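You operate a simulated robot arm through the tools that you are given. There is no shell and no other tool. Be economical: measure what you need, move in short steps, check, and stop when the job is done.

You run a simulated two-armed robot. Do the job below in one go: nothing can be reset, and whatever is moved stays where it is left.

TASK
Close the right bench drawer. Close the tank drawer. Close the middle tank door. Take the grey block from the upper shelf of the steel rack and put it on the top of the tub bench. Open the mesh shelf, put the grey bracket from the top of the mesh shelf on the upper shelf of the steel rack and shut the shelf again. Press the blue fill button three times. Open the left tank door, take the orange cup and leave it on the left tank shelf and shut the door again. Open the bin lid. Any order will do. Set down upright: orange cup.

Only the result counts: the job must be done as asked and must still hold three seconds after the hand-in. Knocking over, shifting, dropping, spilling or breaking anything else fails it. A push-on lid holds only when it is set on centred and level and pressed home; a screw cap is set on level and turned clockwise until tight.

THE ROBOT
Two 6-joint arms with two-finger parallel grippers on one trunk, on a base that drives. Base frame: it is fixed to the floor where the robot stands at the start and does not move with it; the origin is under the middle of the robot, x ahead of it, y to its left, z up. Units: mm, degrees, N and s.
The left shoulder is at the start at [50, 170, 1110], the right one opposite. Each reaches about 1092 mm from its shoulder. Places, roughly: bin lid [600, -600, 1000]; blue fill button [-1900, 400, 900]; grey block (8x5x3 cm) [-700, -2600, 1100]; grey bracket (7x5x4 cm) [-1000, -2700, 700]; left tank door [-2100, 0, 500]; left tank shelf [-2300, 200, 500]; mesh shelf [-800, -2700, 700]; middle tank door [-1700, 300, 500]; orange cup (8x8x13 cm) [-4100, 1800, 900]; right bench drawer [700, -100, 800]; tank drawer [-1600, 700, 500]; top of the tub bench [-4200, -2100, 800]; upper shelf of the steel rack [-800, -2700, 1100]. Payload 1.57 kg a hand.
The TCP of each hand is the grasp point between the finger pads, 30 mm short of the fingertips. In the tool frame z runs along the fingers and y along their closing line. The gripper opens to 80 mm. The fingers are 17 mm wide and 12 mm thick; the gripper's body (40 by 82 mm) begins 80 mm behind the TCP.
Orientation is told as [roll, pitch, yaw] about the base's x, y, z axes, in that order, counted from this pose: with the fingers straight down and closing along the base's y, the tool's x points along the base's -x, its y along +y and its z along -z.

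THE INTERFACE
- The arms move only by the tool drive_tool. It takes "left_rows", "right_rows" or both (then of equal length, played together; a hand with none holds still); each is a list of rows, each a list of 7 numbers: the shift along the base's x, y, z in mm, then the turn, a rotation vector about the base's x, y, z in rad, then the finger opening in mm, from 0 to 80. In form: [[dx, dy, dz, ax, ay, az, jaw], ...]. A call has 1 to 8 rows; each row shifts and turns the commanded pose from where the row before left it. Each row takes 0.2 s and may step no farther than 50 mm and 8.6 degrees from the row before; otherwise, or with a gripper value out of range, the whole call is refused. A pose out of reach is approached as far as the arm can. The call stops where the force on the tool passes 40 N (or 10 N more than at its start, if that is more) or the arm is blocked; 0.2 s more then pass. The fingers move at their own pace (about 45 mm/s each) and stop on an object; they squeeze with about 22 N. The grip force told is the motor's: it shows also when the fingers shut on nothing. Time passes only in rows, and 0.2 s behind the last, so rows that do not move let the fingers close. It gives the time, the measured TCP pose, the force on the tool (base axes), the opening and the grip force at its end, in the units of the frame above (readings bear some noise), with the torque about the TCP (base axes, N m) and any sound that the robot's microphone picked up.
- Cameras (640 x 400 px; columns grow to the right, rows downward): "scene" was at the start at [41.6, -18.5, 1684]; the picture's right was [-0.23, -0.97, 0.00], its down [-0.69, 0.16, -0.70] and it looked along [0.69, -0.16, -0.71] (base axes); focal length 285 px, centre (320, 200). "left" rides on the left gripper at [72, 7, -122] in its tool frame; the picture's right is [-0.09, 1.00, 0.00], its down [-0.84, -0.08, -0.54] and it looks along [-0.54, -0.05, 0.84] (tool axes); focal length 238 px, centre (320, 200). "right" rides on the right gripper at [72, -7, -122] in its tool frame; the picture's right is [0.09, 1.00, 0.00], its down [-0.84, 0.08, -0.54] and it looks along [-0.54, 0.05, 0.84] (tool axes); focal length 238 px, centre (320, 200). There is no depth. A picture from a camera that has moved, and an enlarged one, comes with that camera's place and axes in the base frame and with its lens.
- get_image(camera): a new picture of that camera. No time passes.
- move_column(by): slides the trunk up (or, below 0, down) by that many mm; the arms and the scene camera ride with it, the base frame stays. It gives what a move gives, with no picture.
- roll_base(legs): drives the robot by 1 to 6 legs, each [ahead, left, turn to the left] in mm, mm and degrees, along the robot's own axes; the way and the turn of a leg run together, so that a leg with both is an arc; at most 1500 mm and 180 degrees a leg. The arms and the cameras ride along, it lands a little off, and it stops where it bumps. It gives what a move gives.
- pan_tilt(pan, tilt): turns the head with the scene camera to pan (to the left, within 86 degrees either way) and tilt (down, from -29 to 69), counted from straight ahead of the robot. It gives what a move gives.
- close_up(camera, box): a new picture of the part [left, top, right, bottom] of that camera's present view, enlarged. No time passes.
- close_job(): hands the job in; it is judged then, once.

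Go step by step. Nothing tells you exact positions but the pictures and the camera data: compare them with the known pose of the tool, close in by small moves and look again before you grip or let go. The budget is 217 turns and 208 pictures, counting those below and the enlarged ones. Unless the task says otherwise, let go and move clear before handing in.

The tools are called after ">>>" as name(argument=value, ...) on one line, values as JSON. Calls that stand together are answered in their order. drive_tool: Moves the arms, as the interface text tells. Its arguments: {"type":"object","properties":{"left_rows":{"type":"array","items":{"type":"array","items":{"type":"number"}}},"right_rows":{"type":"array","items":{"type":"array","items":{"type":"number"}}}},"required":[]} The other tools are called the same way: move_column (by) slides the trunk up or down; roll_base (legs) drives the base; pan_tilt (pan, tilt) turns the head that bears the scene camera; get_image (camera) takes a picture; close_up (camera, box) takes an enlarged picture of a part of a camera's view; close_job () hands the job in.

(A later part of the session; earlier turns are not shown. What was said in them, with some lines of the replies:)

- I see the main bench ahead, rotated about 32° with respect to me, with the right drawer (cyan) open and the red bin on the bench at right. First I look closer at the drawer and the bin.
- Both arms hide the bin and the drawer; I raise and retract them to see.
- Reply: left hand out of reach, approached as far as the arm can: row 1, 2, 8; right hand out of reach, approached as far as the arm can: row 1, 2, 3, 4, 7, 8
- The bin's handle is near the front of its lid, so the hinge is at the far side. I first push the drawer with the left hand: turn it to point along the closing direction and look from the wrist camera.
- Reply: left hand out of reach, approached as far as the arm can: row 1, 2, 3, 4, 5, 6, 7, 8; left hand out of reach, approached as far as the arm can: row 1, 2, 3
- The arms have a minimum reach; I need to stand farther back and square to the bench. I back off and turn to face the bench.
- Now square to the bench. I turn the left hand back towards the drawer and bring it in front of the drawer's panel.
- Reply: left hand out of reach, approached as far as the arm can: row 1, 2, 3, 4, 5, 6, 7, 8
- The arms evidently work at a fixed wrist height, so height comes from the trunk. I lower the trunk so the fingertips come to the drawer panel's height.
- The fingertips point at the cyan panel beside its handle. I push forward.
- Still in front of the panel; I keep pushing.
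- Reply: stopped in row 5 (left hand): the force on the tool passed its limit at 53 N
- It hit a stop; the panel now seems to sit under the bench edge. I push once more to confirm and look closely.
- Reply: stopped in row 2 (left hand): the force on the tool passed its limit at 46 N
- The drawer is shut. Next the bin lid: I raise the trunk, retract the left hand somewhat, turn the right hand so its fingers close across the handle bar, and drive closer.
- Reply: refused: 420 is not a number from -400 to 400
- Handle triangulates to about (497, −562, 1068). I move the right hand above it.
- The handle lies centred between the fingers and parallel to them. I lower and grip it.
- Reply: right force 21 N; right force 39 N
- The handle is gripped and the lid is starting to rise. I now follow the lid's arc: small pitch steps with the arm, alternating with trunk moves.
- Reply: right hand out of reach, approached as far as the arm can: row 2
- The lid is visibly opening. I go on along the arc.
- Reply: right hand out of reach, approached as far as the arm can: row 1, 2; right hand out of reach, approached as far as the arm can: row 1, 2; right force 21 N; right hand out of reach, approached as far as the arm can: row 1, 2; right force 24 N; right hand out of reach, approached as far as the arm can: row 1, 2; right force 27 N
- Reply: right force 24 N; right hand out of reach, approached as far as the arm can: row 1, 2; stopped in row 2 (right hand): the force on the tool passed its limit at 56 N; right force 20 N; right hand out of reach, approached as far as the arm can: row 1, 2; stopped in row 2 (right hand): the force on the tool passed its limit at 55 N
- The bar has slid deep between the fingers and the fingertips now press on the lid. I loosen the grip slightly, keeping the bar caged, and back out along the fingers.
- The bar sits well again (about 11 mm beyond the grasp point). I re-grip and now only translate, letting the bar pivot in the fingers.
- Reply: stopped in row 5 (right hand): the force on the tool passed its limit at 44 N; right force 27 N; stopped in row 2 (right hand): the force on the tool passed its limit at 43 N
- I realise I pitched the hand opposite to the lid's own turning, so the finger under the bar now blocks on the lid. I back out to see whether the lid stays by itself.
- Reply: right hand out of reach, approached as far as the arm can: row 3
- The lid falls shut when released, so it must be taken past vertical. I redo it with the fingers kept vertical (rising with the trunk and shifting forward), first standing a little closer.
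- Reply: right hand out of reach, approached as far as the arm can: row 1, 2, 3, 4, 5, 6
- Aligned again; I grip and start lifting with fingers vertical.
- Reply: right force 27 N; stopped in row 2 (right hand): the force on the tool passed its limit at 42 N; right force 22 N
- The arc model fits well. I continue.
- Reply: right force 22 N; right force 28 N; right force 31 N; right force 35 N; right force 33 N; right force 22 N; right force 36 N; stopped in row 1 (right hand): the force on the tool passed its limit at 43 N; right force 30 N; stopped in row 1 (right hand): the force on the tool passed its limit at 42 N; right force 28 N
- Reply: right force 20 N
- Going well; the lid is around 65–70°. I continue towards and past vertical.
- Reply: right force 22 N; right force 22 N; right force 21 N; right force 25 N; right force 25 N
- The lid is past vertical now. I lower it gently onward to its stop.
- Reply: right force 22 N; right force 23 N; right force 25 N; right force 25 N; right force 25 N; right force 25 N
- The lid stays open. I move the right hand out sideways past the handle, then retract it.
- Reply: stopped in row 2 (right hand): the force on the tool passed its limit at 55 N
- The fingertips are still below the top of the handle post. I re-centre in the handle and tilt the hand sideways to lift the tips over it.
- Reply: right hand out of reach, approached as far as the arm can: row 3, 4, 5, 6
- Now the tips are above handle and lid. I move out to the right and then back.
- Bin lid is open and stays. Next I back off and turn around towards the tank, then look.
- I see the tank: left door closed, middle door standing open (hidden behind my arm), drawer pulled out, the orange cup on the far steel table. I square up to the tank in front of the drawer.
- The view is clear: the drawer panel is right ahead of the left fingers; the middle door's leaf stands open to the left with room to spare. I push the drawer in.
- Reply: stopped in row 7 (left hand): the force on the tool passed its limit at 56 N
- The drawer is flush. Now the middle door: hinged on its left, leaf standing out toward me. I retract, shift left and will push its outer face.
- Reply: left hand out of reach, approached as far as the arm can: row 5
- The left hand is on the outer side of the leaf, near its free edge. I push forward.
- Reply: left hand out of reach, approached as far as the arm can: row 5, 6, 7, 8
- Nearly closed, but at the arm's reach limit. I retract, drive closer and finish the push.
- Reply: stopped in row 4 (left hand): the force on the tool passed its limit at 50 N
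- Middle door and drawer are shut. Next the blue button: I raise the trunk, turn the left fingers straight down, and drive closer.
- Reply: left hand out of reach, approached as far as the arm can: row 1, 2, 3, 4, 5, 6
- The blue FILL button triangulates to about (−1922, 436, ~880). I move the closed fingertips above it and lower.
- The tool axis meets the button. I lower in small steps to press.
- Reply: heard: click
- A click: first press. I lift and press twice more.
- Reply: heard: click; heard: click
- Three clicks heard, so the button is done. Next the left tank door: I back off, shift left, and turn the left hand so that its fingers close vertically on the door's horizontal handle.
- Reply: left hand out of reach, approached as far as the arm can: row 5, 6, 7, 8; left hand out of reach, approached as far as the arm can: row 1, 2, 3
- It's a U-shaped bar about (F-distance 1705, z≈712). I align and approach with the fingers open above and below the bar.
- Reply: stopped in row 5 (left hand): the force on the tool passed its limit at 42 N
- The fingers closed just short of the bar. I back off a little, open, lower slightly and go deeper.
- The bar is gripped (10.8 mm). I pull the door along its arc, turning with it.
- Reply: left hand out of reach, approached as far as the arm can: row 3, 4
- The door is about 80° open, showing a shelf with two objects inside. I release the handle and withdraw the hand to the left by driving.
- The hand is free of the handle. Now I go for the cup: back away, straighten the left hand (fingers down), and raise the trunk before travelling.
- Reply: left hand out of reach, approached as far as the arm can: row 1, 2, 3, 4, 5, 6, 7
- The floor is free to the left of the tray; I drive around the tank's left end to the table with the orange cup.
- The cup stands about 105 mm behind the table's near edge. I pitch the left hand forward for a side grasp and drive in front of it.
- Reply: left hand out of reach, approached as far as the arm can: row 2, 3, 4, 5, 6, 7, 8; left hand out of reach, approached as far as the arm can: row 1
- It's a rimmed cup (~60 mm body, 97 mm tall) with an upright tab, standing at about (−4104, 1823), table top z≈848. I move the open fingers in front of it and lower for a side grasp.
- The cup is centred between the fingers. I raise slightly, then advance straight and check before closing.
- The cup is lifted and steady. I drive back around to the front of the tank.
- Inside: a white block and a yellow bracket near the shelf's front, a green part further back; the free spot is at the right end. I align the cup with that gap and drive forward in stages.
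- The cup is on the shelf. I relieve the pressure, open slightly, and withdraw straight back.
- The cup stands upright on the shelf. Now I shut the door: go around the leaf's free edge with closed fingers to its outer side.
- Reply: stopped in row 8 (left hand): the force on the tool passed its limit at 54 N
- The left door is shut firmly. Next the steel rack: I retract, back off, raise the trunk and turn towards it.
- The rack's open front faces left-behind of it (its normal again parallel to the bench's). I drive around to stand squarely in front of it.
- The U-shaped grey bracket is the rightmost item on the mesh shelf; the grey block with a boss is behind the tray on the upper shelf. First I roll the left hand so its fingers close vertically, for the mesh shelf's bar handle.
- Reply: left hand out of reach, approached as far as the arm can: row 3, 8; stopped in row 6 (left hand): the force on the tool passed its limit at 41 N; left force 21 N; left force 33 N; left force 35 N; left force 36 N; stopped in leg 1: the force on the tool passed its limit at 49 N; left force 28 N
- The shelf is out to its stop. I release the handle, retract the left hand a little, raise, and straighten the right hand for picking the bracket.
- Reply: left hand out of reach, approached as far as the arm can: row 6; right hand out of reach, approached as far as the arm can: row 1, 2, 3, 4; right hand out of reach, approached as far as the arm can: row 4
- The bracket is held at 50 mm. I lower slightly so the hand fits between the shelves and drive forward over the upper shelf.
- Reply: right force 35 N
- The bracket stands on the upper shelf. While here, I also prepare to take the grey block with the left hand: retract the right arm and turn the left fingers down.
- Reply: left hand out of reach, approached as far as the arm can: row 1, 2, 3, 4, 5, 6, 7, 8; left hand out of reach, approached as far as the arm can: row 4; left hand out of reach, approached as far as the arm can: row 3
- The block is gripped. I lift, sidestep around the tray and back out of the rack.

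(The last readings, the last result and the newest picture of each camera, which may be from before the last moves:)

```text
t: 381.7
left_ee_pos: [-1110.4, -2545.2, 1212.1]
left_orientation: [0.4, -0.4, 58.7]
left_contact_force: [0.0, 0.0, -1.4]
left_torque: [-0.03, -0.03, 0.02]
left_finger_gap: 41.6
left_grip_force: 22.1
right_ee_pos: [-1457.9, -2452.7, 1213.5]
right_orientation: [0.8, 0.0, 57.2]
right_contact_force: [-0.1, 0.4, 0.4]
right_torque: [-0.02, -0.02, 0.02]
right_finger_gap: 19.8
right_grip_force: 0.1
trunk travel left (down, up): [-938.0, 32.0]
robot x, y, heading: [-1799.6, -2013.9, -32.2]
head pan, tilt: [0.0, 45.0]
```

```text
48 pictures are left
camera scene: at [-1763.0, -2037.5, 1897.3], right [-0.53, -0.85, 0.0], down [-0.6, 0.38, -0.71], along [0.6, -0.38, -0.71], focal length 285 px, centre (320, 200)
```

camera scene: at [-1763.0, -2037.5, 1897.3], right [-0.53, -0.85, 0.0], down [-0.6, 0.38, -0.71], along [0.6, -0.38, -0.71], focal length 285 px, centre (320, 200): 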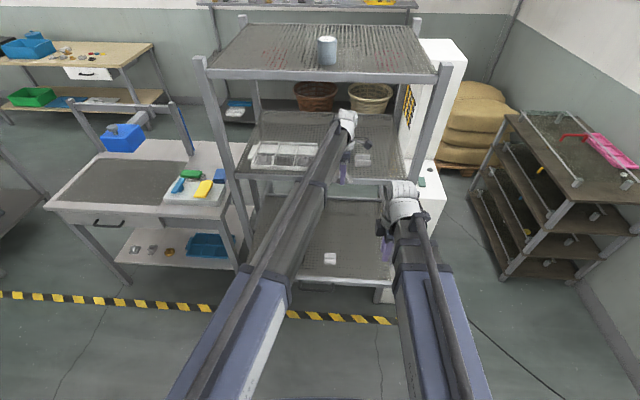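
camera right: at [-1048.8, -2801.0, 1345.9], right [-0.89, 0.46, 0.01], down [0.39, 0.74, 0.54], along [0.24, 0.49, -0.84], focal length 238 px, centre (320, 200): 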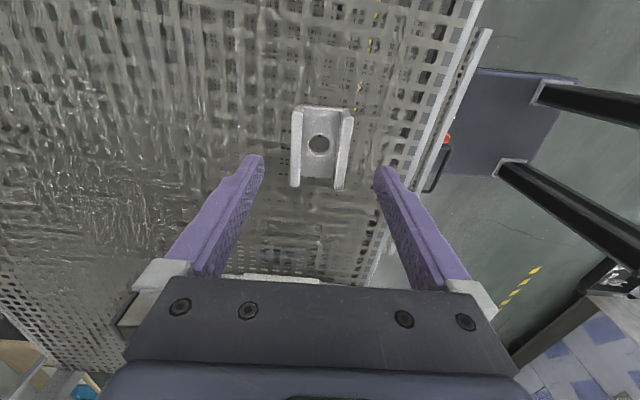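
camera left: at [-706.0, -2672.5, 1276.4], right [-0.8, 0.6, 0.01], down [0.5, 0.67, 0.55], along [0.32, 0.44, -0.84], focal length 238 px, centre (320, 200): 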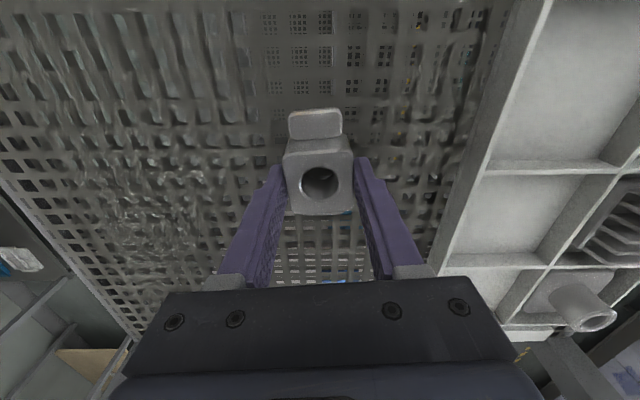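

>>> drive_tool(left_rows=[[-24.5, 39, 0, 0, 0, 0, 15], [-24.5, 39, 0, 0, 0, 0, 15], [-24.5, 39, 0, 0, 0, 0, 15], [-24.5, 39, 0, 0, 0, 0, 15], [-24.5, 39, 0, 0, 0, 0, 15], [-24.5, 39, 0, 0, 0, 0, 15], [-24.5, 39, 0, 0, 0, 0, 15], [-24.5, 39, 0, 0, 0, 0, 15]])

>>> drive_tool(right_rows=[[0, 0, 0, 0, 0, 0, 0], [0, 0, 0, 0, 0, 0, 0]])

>>> move_column(by=-400)

>>> move_column(by=-105)

>>> get_image(camera="right")

>>> get_image(camera="scene")

```text
t: 383.5
left_ee_pos: [-1309.0, -2229.3, 1212.1]
left_orientation: [0.3, -0.4, 58.6]
left_contact_force: [0.3, -0.3, -2.0]
left_torque: [-0.02, 0.0, 0.02]
left_finger_gap: 41.8
left_grip_force: 22.7
left hand out of reach, approached as far as the arm can: row 2
right_ee_pos: [-1459.0, -2453.2, 1213.5]
right_orientation: [0.8, -0.1, 57.3]
right_contact_force: [-1.2, 0.0, 0.3]
right_torque: [-0.04, 0.01, 0.01]
right_finger_gap: 20.3
right_grip_force: 0.1
trunk travel left (down, up): [-938.0, 32.0]
robot x, y, heading: [-1798.5, -2019.0, -32.2]
head pan, tilt: [0.0, 45.0]
```

```text
t: 384.1
left_ee_pos: [-1308.1, -2232.4, 1213.1]
left_orientation: [0.4, -0.5, 58.5]
left_contact_force: [0.6, 0.2, -0.5]
left_torque: [0.01, 0.0, -0.04]
left_finger_gap: 41.8
left_grip_force: 21.9
right_ee_pos: [-1457.0, -2453.8, 1212.4]
right_orientation: [0.8, -0.1, 57.2]
right_contact_force: [1.0, 0.1, -0.3]
right_torque: [0.01, 0.0, -0.02]
right_finger_gap: 0.0
right_grip_force: 17.9
trunk travel left (down, up): [-938.0, 32.0]
robot x, y, heading: [-1800.2, -2013.2, -32.1]
head pan, tilt: [0.0, 45.0]
```

```text
t: 387.9
left_ee_pos: [-1307.5, -2233.3, 813.2]
left_orientation: [0.4, -0.5, 58.6]
left_contact_force: [0.4, 0.6, -0.4]
left_torque: [-0.01, 0.0, -0.03]
left_finger_gap: 41.6
left_grip_force: 22.2
right_ee_pos: [-1458.4, -2453.2, 812.8]
right_orientation: [0.8, -0.1, 57.2]
right_contact_force: [-0.5, 0.0, -0.4]
right_torque: [-0.02, -0.01, 0.01]
right_finger_gap: 0.0
right_grip_force: 21.6
trunk travel left (down, up): [-538.0, 432.0]
robot x, y, heading: [-1798.9, -2017.3, -32.3]
head pan, tilt: [0.0, 45.0]
```

```text
t: 389.3
left_ee_pos: [-1308.0, -2232.6, 708.0]
left_orientation: [0.4, -0.5, 58.6]
left_contact_force: [-0.9, -0.3, -1.9]
left_torque: [-0.01, -0.02, -0.01]
left_finger_gap: 42.1
left_grip_force: 21.9
right_ee_pos: [-1457.7, -2453.9, 707.5]
right_orientation: [0.7, 0.0, 57.1]
right_contact_force: [-0.3, 1.0, 0.5]
right_torque: [-0.02, 0.01, -0.01]
right_finger_gap: 0.2
right_grip_force: 21.1
trunk travel left (down, up): [-433.0, 537.0]
robot x, y, heading: [-1802.0, -2019.6, -32.3]
head pan, tilt: [0.0, 45.0]
```

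```text
47 pictures are left
camera right: at [-1490.5, -2518.3, 830.2], right [-0.89, 0.46, 0.01], down [0.4, 0.74, 0.54], along [0.24, 0.49, -0.84], focal length 238 px, centre (320, 200)
```

right: 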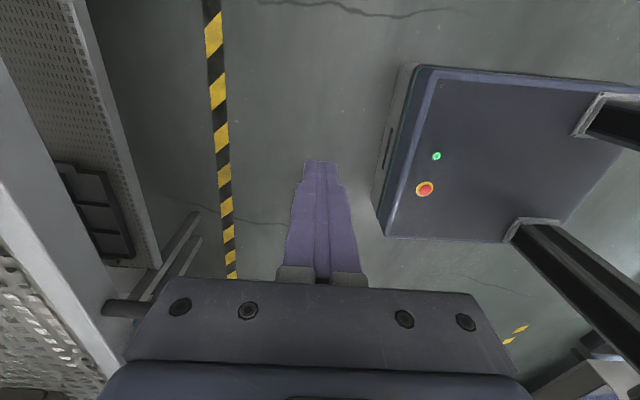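

```text
46 pictures are left
camera scene: at [-1762.2, -2037.9, 1392.4], right [-0.53, -0.85, 0.0], down [-0.6, 0.38, -0.71], along [0.6, -0.38, -0.71], focal length 285 px, centre (320, 200)
```

scene: 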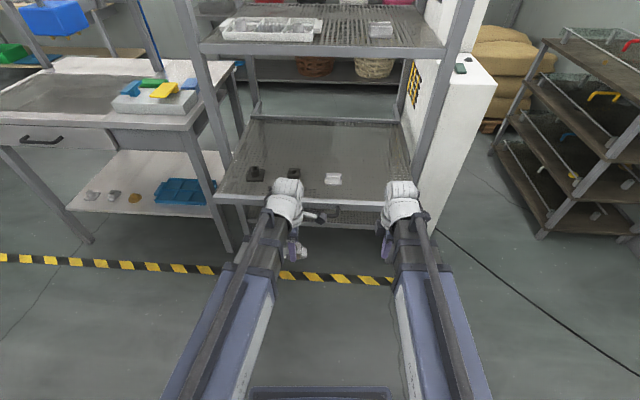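

>>> roll_base(legs=[[90, 0, 0]])

>>> drive_tool(right_rows=[[25, -16.7, 0, 0, 0, 0, 0], [25, -16.7, 0, 0, 0, 0, 0], [20.8, -13.9, 0, 0, 0, 0, 0], [20.8, -13.9, 0, 0, 0, 0, 0], [20.8, -13.9, 0, 0, 0, 0, 0], [20.8, -13.9, 0, 0, 0, 0, 0], [20.8, -13.9, 0, 0, 0, 0, 0], [20.8, -13.9, 0, 0, 0, 0, 0]])

>>> get_image(camera="scene")

```text
t: 390.4
left_ee_pos: [-1231.3, -2281.9, 708.5]
left_orientation: [0.3, -0.5, 58.6]
left_contact_force: [-0.1, 0.3, -1.5]
left_torque: [0.01, -0.01, -0.01]
left_finger_gap: 41.5
left_grip_force: 21.9
right_ee_pos: [-1381.3, -2501.7, 707.2]
right_orientation: [0.8, 0.0, 57.1]
right_contact_force: [0.2, 0.0, -0.1]
right_torque: [-0.02, 0.01, -0.01]
right_finger_gap: 0.0
right_grip_force: 21.7
trunk travel left (down, up): [-433.0, 537.0]
robot x, y, heading: [-1722.8, -2062.4, -32.1]
head pan, tilt: [0.0, 45.0]
```

```text
t: 392.2
left_ee_pos: [-1232.2, -2282.1, 707.9]
left_orientation: [0.4, -0.6, 58.5]
left_contact_force: [-0.4, 0.4, -1.0]
left_torque: [-0.01, 0.01, -0.04]
left_finger_gap: 41.8
left_grip_force: 22.4
right_ee_pos: [-1206.6, -2619.9, 707.7]
right_orientation: [0.8, 0.0, 57.1]
right_contact_force: [0.0, -0.1, 0.7]
right_torque: [0.02, -0.01, 0.0]
right_finger_gap: 0.0
right_grip_force: 21.2
trunk travel left (down, up): [-433.0, 537.0]
robot x, y, heading: [-1721.9, -2064.9, -32.0]
head pan, tilt: [0.0, 45.0]
```

```text
45 pictures are left
camera scene: at [-1685.4, -2086.2, 1392.3], right [-0.53, -0.85, 0.0], down [-0.6, 0.38, -0.71], along [0.6, -0.38, -0.71], focal length 285 px, centre (320, 200)
```

scene: 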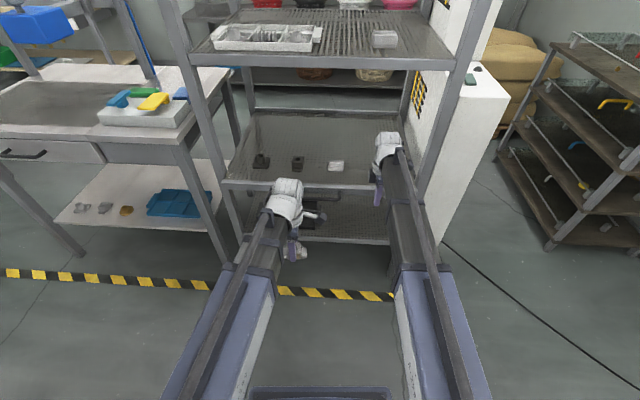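

>>> drive_tool(right_rows=[[16, -10.7, 0, 0, 0, 0, 0], [16, -10.7, 0, 0, 0, 0, 0], [12, -8, 0, 0, 0, 0, 0], [12, -8, 0, 0, 0, 0, 0], [10, -6.7, 0, 0, 0, 0, 0], [10, -6.7, 0, 0, 0, 0, 0], [10, -6.7, 0, 0, 0, 0, 0], [10, -6.7, 0, 0, 0, 0, 0]])

>>> get_image(camera="right")

```text
t: 393.8
left_ee_pos: [-1231.8, -2282.1, 708.3]
left_orientation: [0.3, -0.5, 58.5]
left_contact_force: [0.3, -0.6, -1.8]
left_torque: [0.01, 0.03, -0.01]
left_finger_gap: 41.6
left_grip_force: 22.2
right_ee_pos: [-1132.1, -2667.6, 707.8]
right_orientation: [1.6, 0.0, 57.1]
right_contact_force: [-4.2, 3.0, -0.4]
right_torque: [-0.03, -0.01, -0.03]
right_finger_gap: 0.0
right_grip_force: 21.5
trunk travel left (down, up): [-433.0, 537.0]
robot x, y, heading: [-1722.6, -2066.3, -32.3]
head pan, tilt: [0.0, 45.0]
stopped in row 7 (right hand): the force on the tool passed its limit at 49 N (the readings are from after the stop); the commanded pose is now the measured one
```

```text
44 pictures are left
camera right: at [-1163.6, -2734.0, 830.2], right [-0.89, 0.46, 0.03], down [0.4, 0.73, 0.55], along [0.23, 0.49, -0.84], focal length 238 px, centre (320, 200)
```

right: 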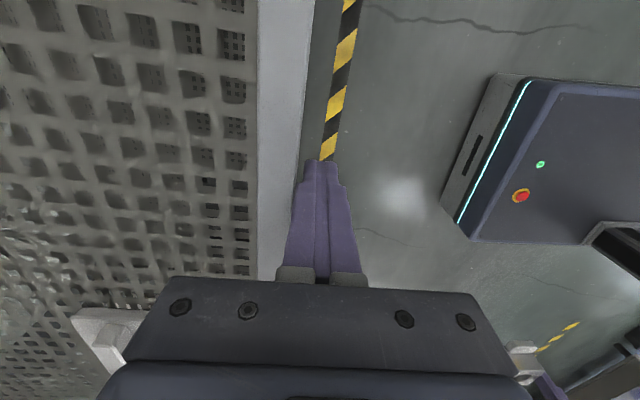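

>>> drive_tool(right_rows=[[5, -3.3, 0, 0, 0, 0, 0], [5, -3.3, 0, 0, 0, 0, 0], [5, -3.3, 0, 0, 0, 0, 0], [5, -3.3, 0, 0, 0, 0, 0]])

>>> drive_tool(right_rows=[[-33, 22, 0, 0, 0, 0, 0], [-33, 22, 0, 0, 0, 0, 0], [-33, 22, 0, 0, 0, 0, 0], [-33, 22, 0, 0, 0, 0, 0], [-33, 22, 0, 0, 0, 0, 0], [-33, 22, 0, 0, 0, 0, 0], [-33, 22, 0, 0, 0, 0, 0]])

>>> roll_base(legs=[[-300, 0, 0]])

>>> get_image(camera="scene")

```text
t: 394.2
left_ee_pos: [-1232.1, -2280.8, 709.5]
left_orientation: [0.4, -0.5, 58.4]
left_contact_force: [-0.6, -0.2, -1.8]
left_torque: [-0.02, 0.0, 0.03]
left_finger_gap: 41.7
left_grip_force: 22.0
right_ee_pos: [-1132.9, -2667.4, 708.3]
right_orientation: [2.5, -0.1, 57.0]
right_contact_force: [-3.3, 3.1, 0.2]
right_torque: [-0.09, -0.08, -0.03]
right_finger_gap: 0.1
right_grip_force: 21.0
trunk travel left (down, up): [-433.0, 537.0]
robot x, y, heading: [-1721.3, -2062.0, -32.1]
head pan, tilt: [0.0, 45.0]
stopped in row 2 (right hand): the force on the tool passed its limit at 47 N (the readings are from after the stop); the commanded pose is now the measured one
```

```text
t: 395.9
left_ee_pos: [-1232.4, -2280.6, 708.4]
left_orientation: [0.4, -0.5, 58.4]
left_contact_force: [-0.2, -0.5, -1.0]
left_torque: [-0.04, -0.01, 0.0]
left_finger_gap: 41.7
left_grip_force: 22.4
right_ee_pos: [-1364.4, -2513.6, 708.4]
right_orientation: [2.4, 0.0, 57.0]
right_contact_force: [0.9, 0.5, -0.2]
right_torque: [0.0, 0.01, -0.01]
right_finger_gap: 0.0
right_grip_force: 20.8
trunk travel left (down, up): [-433.0, 537.0]
robot x, y, heading: [-1722.8, -2062.3, -31.8]
head pan, tilt: [0.0, 45.0]
```

```text
t: 397.9
left_ee_pos: [-1484.6, -2124.9, 707.9]
left_orientation: [0.5, -0.4, 58.1]
left_contact_force: [0.6, -0.2, -1.7]
left_torque: [0.01, 0.0, -0.02]
left_finger_gap: 41.7
left_grip_force: 21.9
right_ee_pos: [-1616.3, -2355.5, 708.7]
right_orientation: [2.4, -0.1, 56.6]
right_contact_force: [0.0, 0.9, 0.2]
right_torque: [0.0, -0.03, 0.0]
right_finger_gap: 0.2
right_grip_force: 21.6
trunk travel left (down, up): [-433.0, 537.0]
robot x, y, heading: [-1975.4, -1904.0, -32.4]
head pan, tilt: [0.0, 45.0]
```

```text
43 pictures are left
camera scene: at [-1938.4, -1926.0, 1392.3], right [-0.54, -0.84, 0.0], down [-0.6, 0.38, -0.71], along [0.6, -0.38, -0.71], focal length 285 px, centre (320, 200)
```

scene: 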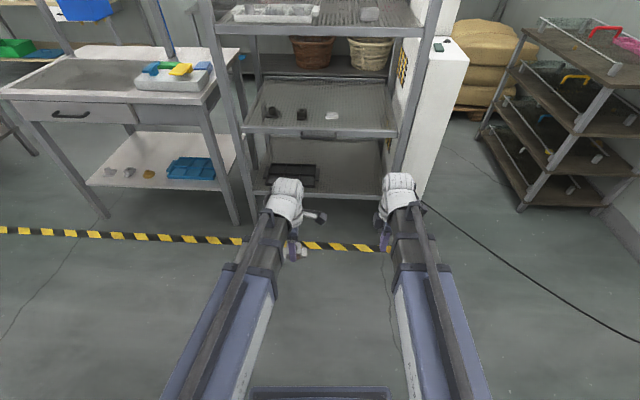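

>>> close_up(camera="scene", box=[210, 0, 430, 210])

>>> pan_tilt(pan=-86, tilt=25)

>>> get_image(camera="scene")

```text
1.90 times, centred on (320, 105) of scene
camera zoom: at [-1938.4, -1926.0, 1392.3], right [-0.54, -0.84, 0.0], down [-0.6, 0.38, -0.71], along [0.6, -0.38, -0.71], focal length 543 px, centre (320, 381)
```

zoom: 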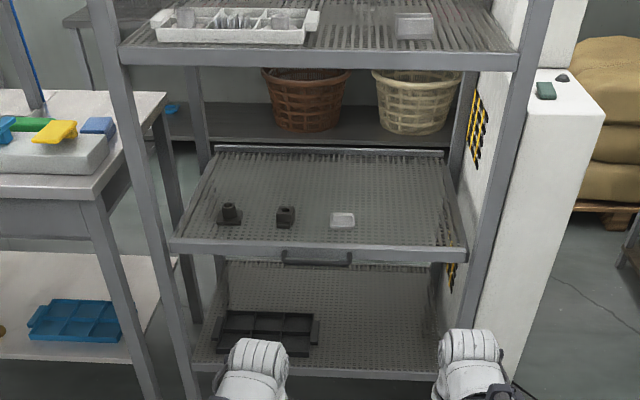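

```text
t: 399.5
left_ee_pos: [-1484.9, -2123.7, 708.4]
left_orientation: [0.3, -0.5, 58.1]
left_contact_force: [0.4, 0.7, -0.3]
left_torque: [0.03, 0.02, -0.02]
left_finger_gap: 41.5
left_grip_force: 21.8
right_ee_pos: [-1616.5, -2355.3, 709.1]
right_orientation: [2.4, -0.1, 56.7]
right_contact_force: [-0.4, -0.4, -0.3]
right_torque: [0.0, 0.01, 0.01]
right_finger_gap: 0.1
right_grip_force: 21.3
trunk travel left (down, up): [-433.0, 537.0]
robot x, y, heading: [-1976.8, -1904.8, -32.8]
head pan, tilt: [-85.9, 25.0]
```

```text
41 pictures are left
camera scene: at [-2050.7, -1963.4, 1422.9], right [-0.88, 0.48, 0.0], down [0.2, 0.37, -0.91], along [-0.43, -0.8, -0.42], focal length 285 px, centre (320, 200)
```

scene: 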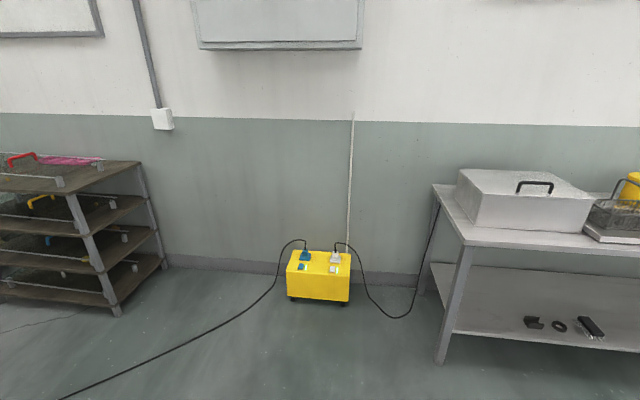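

Mesh shelf is shut and flush, bracket on the upper shelf. Now I carry the block to the tub bench.

>>> roll_base(legs=[[0, 0, -91.3], [250, -1250, 0]])

>>> move_column(by=340)

>>> pan_tilt(pan=0, tilt=35)

>>> get_image(camera="scene")

```text
t: 409.7
left_ee_pos: [-3389.4, -1936.9, 707.5]
left_orientation: [0.4, -0.6, -31.9]
left_contact_force: [0.2, 0.8, -0.7]
left_torque: [-0.01, 0.01, -0.02]
left_finger_gap: 41.6
left_grip_force: 22.1
right_ee_pos: [-3620.0, -1804.6, 708.3]
right_orientation: [2.4, 0.0, -33.1]
right_contact_force: [-0.1, 0.7, 1.0]
right_torque: [0.02, 0.01, 0.0]
right_finger_gap: 0.0
right_grip_force: 21.3
trunk travel left (down, up): [-433.0, 537.0]
robot x, y, heading: [-3171.0, -1446.5, -122.6]
head pan, tilt: [-85.9, 25.0]
```

```text
t: 413.1
left_ee_pos: [-3389.2, -1937.0, 1047.6]
left_orientation: [0.5, -0.5, -31.8]
left_contact_force: [-0.3, 0.0, -0.7]
left_torque: [0.02, 0.0, -0.01]
left_finger_gap: 41.7
left_grip_force: 22.2
right_ee_pos: [-3619.2, -1805.2, 1048.5]
right_orientation: [2.4, -0.1, -33.2]
right_contact_force: [-1.0, 0.8, -0.3]
right_torque: [-0.02, -0.03, -0.01]
right_finger_gap: 0.1
right_grip_force: 21.3
trunk travel left (down, up): [-773.0, 197.0]
robot x, y, heading: [-3167.2, -1441.9, -122.6]
head pan, tilt: [-85.9, 25.0]
```

```text
t: 414.6
left_ee_pos: [-3389.2, -1937.8, 1047.2]
left_orientation: [0.4, -0.5, -31.8]
left_contact_force: [-0.3, -1.0, -1.2]
left_torque: [0.0, 0.01, -0.03]
left_finger_gap: 41.6
left_grip_force: 21.9
right_ee_pos: [-3621.5, -1805.1, 1048.7]
right_orientation: [2.4, 0.0, -33.2]
right_contact_force: [0.5, 0.7, -0.6]
right_torque: [0.0, -0.02, 0.0]
right_finger_gap: 0.1
right_grip_force: 21.0
trunk travel left (down, up): [-773.0, 197.0]
robot x, y, heading: [-3167.9, -1444.7, -122.1]
head pan, tilt: [0.0, 35.0]
```

```text
40 pictures are left
camera scene: at [-3192.7, -1486.1, 1747.1], right [-0.84, 0.54, 0.0], down [0.31, 0.48, -0.82], along [-0.44, -0.69, -0.57], focal length 285 px, centre (320, 200)
```

scene: 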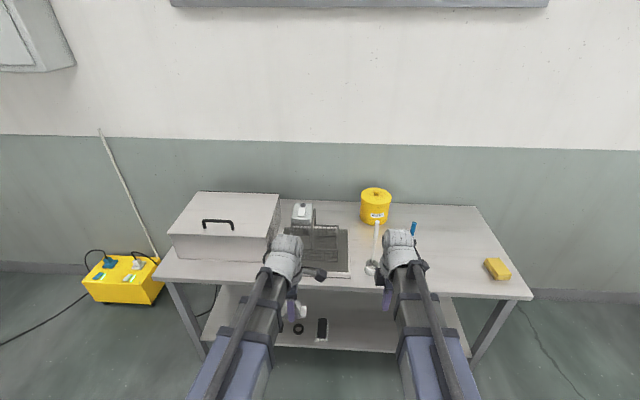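

The bench top has a free area towards its right end (between the bottles and the sponge). I shift right and forward.

>>> roll_base(legs=[[0, 0, -4], [0, -620, 0], [240, 0, 0]])

>>> get_image(camera="scene")

>>> get_image(camera="left")

```text
t: 419.9
left_ee_pos: [-4064.0, -1747.5, 1048.5]
left_orientation: [0.5, -0.6, -36.3]
left_contact_force: [-0.4, -0.7, -1.0]
left_torque: [0.0, -0.06, 0.01]
left_finger_gap: 41.7
left_grip_force: 22.1
right_ee_pos: [-4282.7, -1599.2, 1047.6]
right_orientation: [2.4, -0.1, -37.7]
right_contact_force: [0.9, -1.1, -0.7]
right_torque: [0.04, -0.03, 0.0]
right_finger_gap: 0.0
right_grip_force: 20.6
trunk travel left (down, up): [-773.0, 197.0]
robot x, y, heading: [-3804.2, -1274.4, -126.9]
head pan, tilt: [0.0, 35.0]
```

```text
39 pictures are left
camera scene: at [-3833.5, -1314.2, 1747.1], right [-0.8, 0.6, 0.0], down [0.35, 0.46, -0.82], along [-0.49, -0.65, -0.57], focal length 285 px, centre (320, 200)
```

scene: 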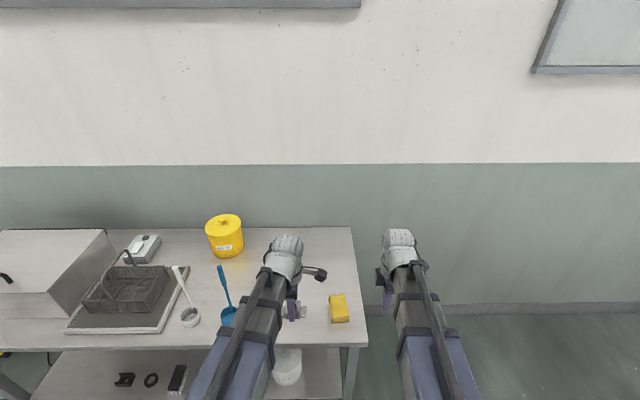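

```text
38 pictures are left
camera left: at [-4119.9, -1701.1, 1168.6], right [0.66, 0.75, 0.01], down [0.62, -0.56, 0.55], along [0.42, -0.36, -0.84], focal length 238 px, centre (320, 200)
```

left: 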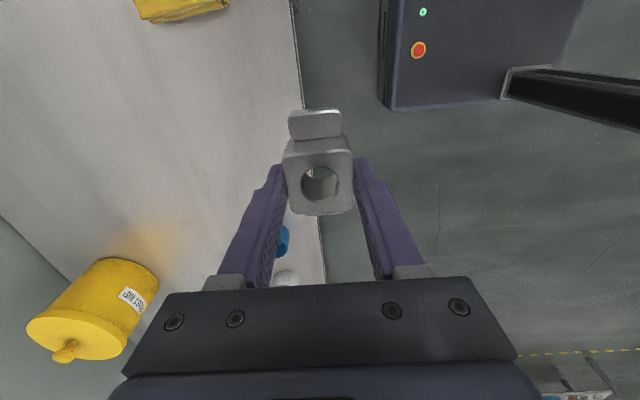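

>>> drive_tool(left_rows=[[-11.4, -44.5, 0, 0, 0, 0, 15], [-11.4, -44.5, 0, 0, 0, 0, 15], [-11.4, -44.5, 0, 0, 0, 0, 15], [-11.4, -44.5, 0, 0, 0, 0, 15]])

>>> move_column(by=-150)

>>> get_image(camera="left")

>>> get_image(camera="scene")

```text
t: 420.9
left_ee_pos: [-4111.2, -1928.2, 1047.1]
left_orientation: [0.4, -0.6, -36.3]
left_contact_force: [-0.2, 0.1, -2.1]
left_torque: [0.01, 0.01, 0.03]
left_finger_gap: 41.6
left_grip_force: 21.7
right_ee_pos: [-4283.1, -1597.3, 1047.5]
right_orientation: [2.4, -0.1, -37.7]
right_contact_force: [1.1, -0.7, -0.1]
right_torque: [0.02, -0.01, 0.05]
right_finger_gap: 0.0
right_grip_force: 21.6
trunk travel left (down, up): [-773.0, 197.0]
robot x, y, heading: [-3805.4, -1274.8, -126.9]
head pan, tilt: [0.0, 35.0]
```

```text
t: 422.7
left_ee_pos: [-4110.5, -1927.0, 896.5]
left_orientation: [0.4, -0.5, -36.3]
left_contact_force: [-0.9, -1.2, -1.7]
left_torque: [-0.01, 0.0, 0.02]
left_finger_gap: 41.8
left_grip_force: 21.9
right_ee_pos: [-4282.8, -1597.7, 897.3]
right_orientation: [2.3, 0.0, -37.8]
right_contact_force: [0.0, 0.9, -0.5]
right_torque: [-0.02, 0.0, 0.02]
right_finger_gap: 0.0
right_grip_force: 21.0
trunk travel left (down, up): [-623.0, 347.0]
robot x, y, heading: [-3806.6, -1274.2, -126.8]
head pan, tilt: [0.0, 35.0]
```

```text
37 pictures are left
camera left: at [-4166.6, -1880.2, 1019.3], right [0.66, 0.75, 0.01], down [0.62, -0.56, 0.55], along [0.41, -0.36, -0.84], focal length 238 px, centre (320, 200)
```

left: 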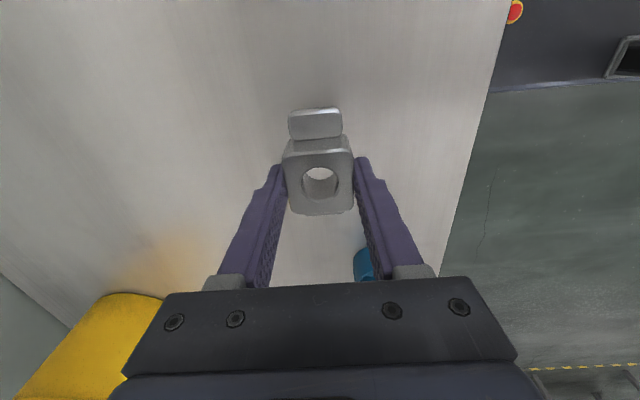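

```text
36 pictures are left
camera scene: at [-3832.2, -1312.7, 1597.2], right [-0.8, 0.6, 0.0], down [0.34, 0.46, -0.82], along [-0.49, -0.65, -0.57], focal length 285 px, centre (320, 200)
```

scene: 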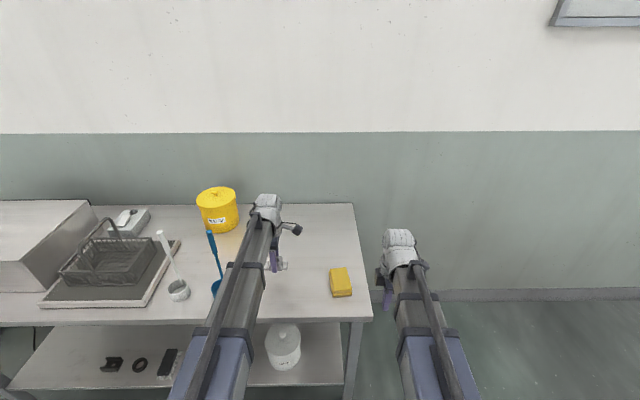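

>>> move_column(by=-40)

>>> get_image(camera="left")

>>> move_column(by=-6)

>>> move_column(by=-6)

```text
t: 423.5
left_ee_pos: [-4111.8, -1925.9, 859.1]
left_orientation: [0.3, -0.5, -36.3]
left_contact_force: [-0.6, 0.7, -1.8]
left_torque: [0.01, -0.01, -0.02]
left_finger_gap: 41.5
left_grip_force: 22.1
right_ee_pos: [-4282.5, -1596.8, 858.4]
right_orientation: [2.4, -0.1, -37.7]
right_contact_force: [0.2, 0.4, 1.0]
right_torque: [0.01, 0.02, -0.01]
right_finger_gap: 0.3
right_grip_force: 20.9
trunk travel left (down, up): [-583.0, 387.0]
robot x, y, heading: [-3806.1, -1270.4, -127.0]
head pan, tilt: [0.0, 35.0]
```

```text
35 pictures are left
camera left: at [-4166.6, -1880.2, 979.3], right [0.66, 0.75, 0.01], down [0.62, -0.56, 0.55], along [0.41, -0.36, -0.84], focal length 238 px, centre (320, 200)
```

left: 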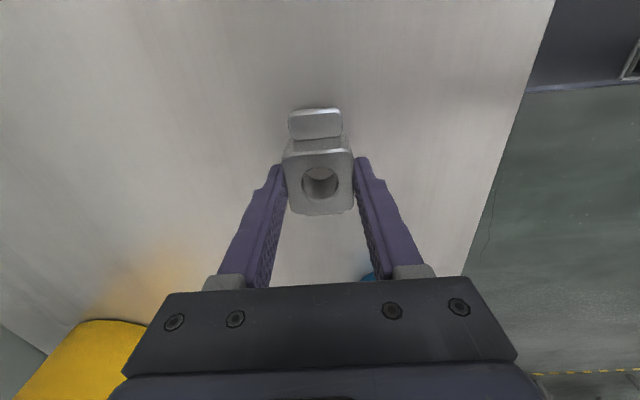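

```text
t: 424.1
left_ee_pos: [-4110.6, -1926.9, 851.7]
left_orientation: [0.3, -0.4, -36.3]
left_contact_force: [-0.1, 0.6, -0.9]
left_torque: [-0.01, -0.01, 0.0]
left_finger_gap: 41.7
left_grip_force: 22.6
right_ee_pos: [-4283.4, -1598.4, 852.7]
right_orientation: [2.4, 0.0, -37.7]
right_contact_force: [0.6, -0.8, 0.0]
right_torque: [0.03, 0.0, -0.01]
right_finger_gap: 0.0
right_grip_force: 21.2
trunk travel left (down, up): [-577.0, 393.0]
robot x, y, heading: [-3805.3, -1274.7, -126.9]
head pan, tilt: [0.0, 35.0]
```

```text
t: 424.6
left_ee_pos: [-4110.7, -1927.1, 845.5]
left_orientation: [0.4, -0.5, -36.4]
left_contact_force: [0.5, 0.9, -1.6]
left_torque: [0.03, 0.01, -0.03]
left_finger_gap: 41.8
left_grip_force: 22.1
right_ee_pos: [-4283.1, -1597.9, 845.7]
right_orientation: [2.4, -0.1, -37.7]
right_contact_force: [0.4, 0.1, 0.2]
right_torque: [0.0, 0.0, 0.0]
right_finger_gap: 0.0
right_grip_force: 21.4
trunk travel left (down, up): [-571.0, 399.0]
robot x, y, heading: [-3802.4, -1275.5, -126.9]
head pan, tilt: [0.0, 35.0]
```

>>> move_column(by=-12)

>>> move_column(by=-6)

>>> move_column(by=-5)

>>> move_column(by=-5)

```text
t: 425.2
left_ee_pos: [-4111.1, -1926.8, 833.5]
left_orientation: [0.5, -0.5, -36.3]
left_contact_force: [-0.1, 1.0, 0.3]
left_torque: [-0.05, -0.03, 0.01]
left_finger_gap: 41.8
left_grip_force: 22.4
right_ee_pos: [-4282.5, -1597.0, 833.4]
right_orientation: [2.4, -0.1, -37.6]
right_contact_force: [-0.7, 0.3, 0.1]
right_torque: [-0.01, -0.03, -0.01]
right_finger_gap: 0.0
right_grip_force: 21.4
trunk travel left (down, up): [-559.0, 411.0]
robot x, y, heading: [-3805.9, -1274.6, -126.9]
head pan, tilt: [0.0, 35.0]
```

```text
t: 425.8
left_ee_pos: [-4110.0, -1926.8, 830.2]
left_orientation: [0.2, -0.4, -36.2]
left_contact_force: [-1.3, -4.9, 34.6]
left_torque: [-0.72, 0.82, -0.08]
left_finger_gap: 41.8
left_grip_force: 21.8
right_ee_pos: [-4282.9, -1596.1, 829.2]
right_orientation: [2.3, -0.2, -37.6]
right_contact_force: [0.1, -0.7, 0.3]
right_torque: [-0.05, 0.01, 0.01]
right_finger_gap: 0.3
right_grip_force: 21.6
trunk travel left (down, up): [-553.0, 417.0]
robot x, y, heading: [-3806.3, -1274.8, -126.9]
head pan, tilt: [0.0, 35.0]
```

```text
t: 426.1
left_ee_pos: [-4109.0, -1925.5, 830.3]
left_orientation: [0.2, -0.6, -36.2]
left_contact_force: [2.5, 0.9, 33.5]
left_torque: [-0.44, 0.65, -0.03]
left_finger_gap: 41.7
left_grip_force: 21.6
right_ee_pos: [-4282.9, -1595.4, 829.8]
right_orientation: [2.3, -0.1, -37.8]
right_contact_force: [0.3, 0.3, -0.3]
right_torque: [0.03, 0.0, 0.04]
right_finger_gap: 0.2
right_grip_force: 21.0
trunk travel left (down, up): [-553.0, 417.0]
robot x, y, heading: [-3808.7, -1276.1, -127.0]
head pan, tilt: [0.0, 35.0]
stopped: the force on the tool passed its limit at 58 N (the readings are from after the stop); the commanded pose is now the measured one
```

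```text
t: 426.4
left_ee_pos: [-4110.3, -1926.8, 828.6]
left_orientation: [0.1, -0.5, -36.3]
left_contact_force: [1.8, 1.9, 36.1]
left_torque: [-0.39, 0.62, -0.02]
left_finger_gap: 42.0
left_grip_force: 22.2
right_ee_pos: [-4282.5, -1597.1, 829.6]
right_orientation: [2.2, -0.1, -37.8]
right_contact_force: [0.3, 0.1, 0.0]
right_torque: [0.0, 0.0, 0.02]
right_finger_gap: 0.1
right_grip_force: 21.1
trunk travel left (down, up): [-553.0, 417.0]
robot x, y, heading: [-3808.0, -1271.5, -127.2]
head pan, tilt: [0.0, 35.0]
stopped: the force on the tool passed its limit at 55 N (the readings are from after the stop); the commanded pose is now the measured one
```

Contact with the bench top. I relieve the pressure, release the block, and rise clear.

>>> move_column(by=6)

>>> drive_tool(left_rows=[[0, 0, 0, 0, 0, 0, 50], [0, 0, 0, 0, 0, 0, 65], [0, 0, 0, 0, 0, 0, 70], [0, 0, 0, 0, 0, 0, 70]])

>>> move_column(by=150)

>>> get_image(camera="left")

>>> get_image(camera="scene")

```text
t: 426.9
left_ee_pos: [-4110.9, -1928.2, 834.1]
left_orientation: [0.3, -0.6, -36.3]
left_contact_force: [-0.7, -0.3, -1.0]
left_torque: [0.0, 0.03, -0.03]
left_finger_gap: 41.9
left_grip_force: 22.0
right_ee_pos: [-4283.2, -1598.7, 834.2]
right_orientation: [2.4, 0.0, -37.7]
right_contact_force: [-0.4, 0.3, 0.4]
right_torque: [0.01, 0.04, -0.02]
right_finger_gap: 0.0
right_grip_force: 21.1
trunk travel left (down, up): [-559.0, 411.0]
robot x, y, heading: [-3803.7, -1274.9, -126.7]
head pan, tilt: [0.0, 35.0]
```

```text
t: 427.9
left_ee_pos: [-4111.7, -1928.0, 834.4]
left_orientation: [0.3, -0.5, -36.3]
left_contact_force: [0.0, 0.0, 0.0]
left_torque: [-0.03, 0.02, 0.02]
left_finger_gap: 70.0
left_grip_force: 0.0
right_ee_pos: [-4283.3, -1597.6, 833.1]
right_orientation: [2.4, -0.1, -37.8]
right_contact_force: [0.1, 0.3, -0.7]
right_torque: [0.0, -0.02, 0.0]
right_finger_gap: 0.2
right_grip_force: 21.8
trunk travel left (down, up): [-559.0, 411.0]
robot x, y, heading: [-3804.2, -1276.0, -127.0]
head pan, tilt: [0.0, 35.0]
```

```text
t: 429.6
left_ee_pos: [-4111.8, -1927.4, 984.4]
left_orientation: [0.2, -0.4, -36.2]
left_contact_force: [-0.7, 0.4, -0.9]
left_torque: [0.02, -0.01, -0.04]
left_finger_gap: 69.6
left_grip_force: 0.0
right_ee_pos: [-4283.4, -1598.1, 984.4]
right_orientation: [2.4, -0.2, -37.8]
right_contact_force: [-0.3, -0.5, -0.5]
right_torque: [0.02, 0.02, 0.0]
right_finger_gap: 0.0
right_grip_force: 21.2
trunk travel left (down, up): [-709.0, 261.0]
robot x, y, heading: [-3806.8, -1274.8, -127.0]
head pan, tilt: [0.0, 35.0]
```

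```text
34 pictures are left
camera left: at [-4167.1, -1881.2, 1105.0], right [0.66, 0.75, 0.0], down [0.62, -0.56, 0.55], along [0.41, -0.36, -0.84], focal length 238 px, centre (320, 200)
```

left: 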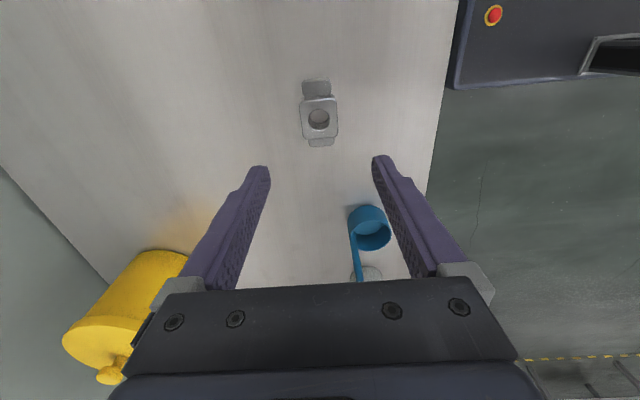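

```text
33 pictures are left
camera scene: at [-3832.4, -1312.8, 1682.9], right [-0.8, 0.6, 0.0], down [0.34, 0.46, -0.82], along [-0.49, -0.65, -0.57], focal length 285 px, centre (320, 200)
```

scene: 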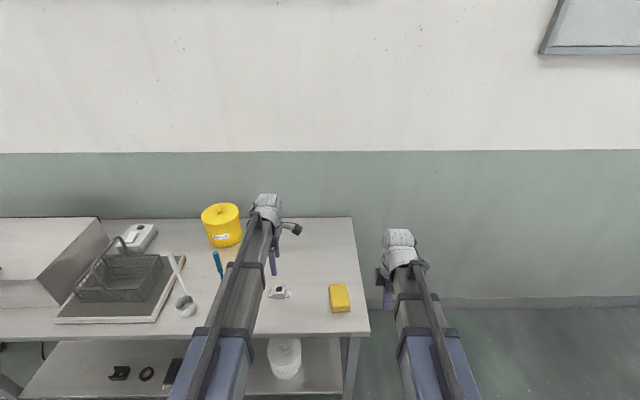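

>>> roll_base(legs=[[-300, 0, 0]])

>>> get_image(camera="scene")

```text
t: 431.7
left_ee_pos: [-3929.9, -1686.4, 984.9]
left_orientation: [0.2, -0.5, -36.2]
left_contact_force: [0.0, 0.1, -0.3]
left_torque: [-0.02, 0.02, 0.0]
left_finger_gap: 70.0
left_grip_force: 0.1
right_ee_pos: [-4101.0, -1355.3, 985.0]
right_orientation: [2.3, -0.1, -37.7]
right_contact_force: [0.0, 0.3, 0.5]
right_torque: [-0.01, 0.0, 0.03]
right_finger_gap: 0.1
right_grip_force: 21.5
trunk travel left (down, up): [-709.0, 261.0]
robot x, y, heading: [-3625.2, -1034.5, -126.8]
head pan, tilt: [0.0, 35.0]
```

```text
32 pictures are left
camera scene: at [-3650.1, -1070.0, 1683.1], right [-0.8, 0.6, 0.0], down [0.34, 0.46, -0.82], along [-0.49, -0.66, -0.57], focal length 285 px, centre (320, 200)
```

scene: 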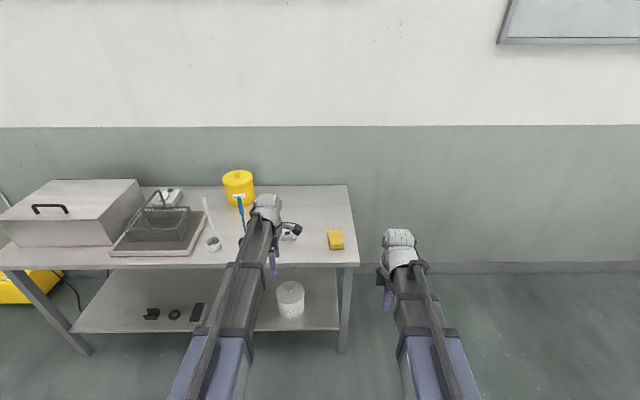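

The block rests on the tub bench, both hands are clear, and every other item on the list was finished earlier. I hand in the job.

>>> close_job()

```text
The job is handed in.
```

I finished every item on the list and handed the job in; I don't have the judge's result.

- **Right bench drawer, tank drawer and middle tank door:** each was pushed in until it hit its stop.
- **Bin lid:** it is open past vertical and stayed open after I let go. The first try fell shut when I released it, so I lifted it a second time. I last saw it standing open just before leaving the bench.
- **Blue fill button:** I pressed it three times and heard a click each time.
- **Orange cup:** it stands upright at the right end of the left tank shelf. The left tank door is shut again.
- **Grey bracket:** it is on the upper shelf of the steel rack. The mesh shelf is pushed back to its stop.
- **Grey block:** it is on the top of the tub bench, in the free space between the ladle and the sponge.

I saw nothing else knocked over or shifted.
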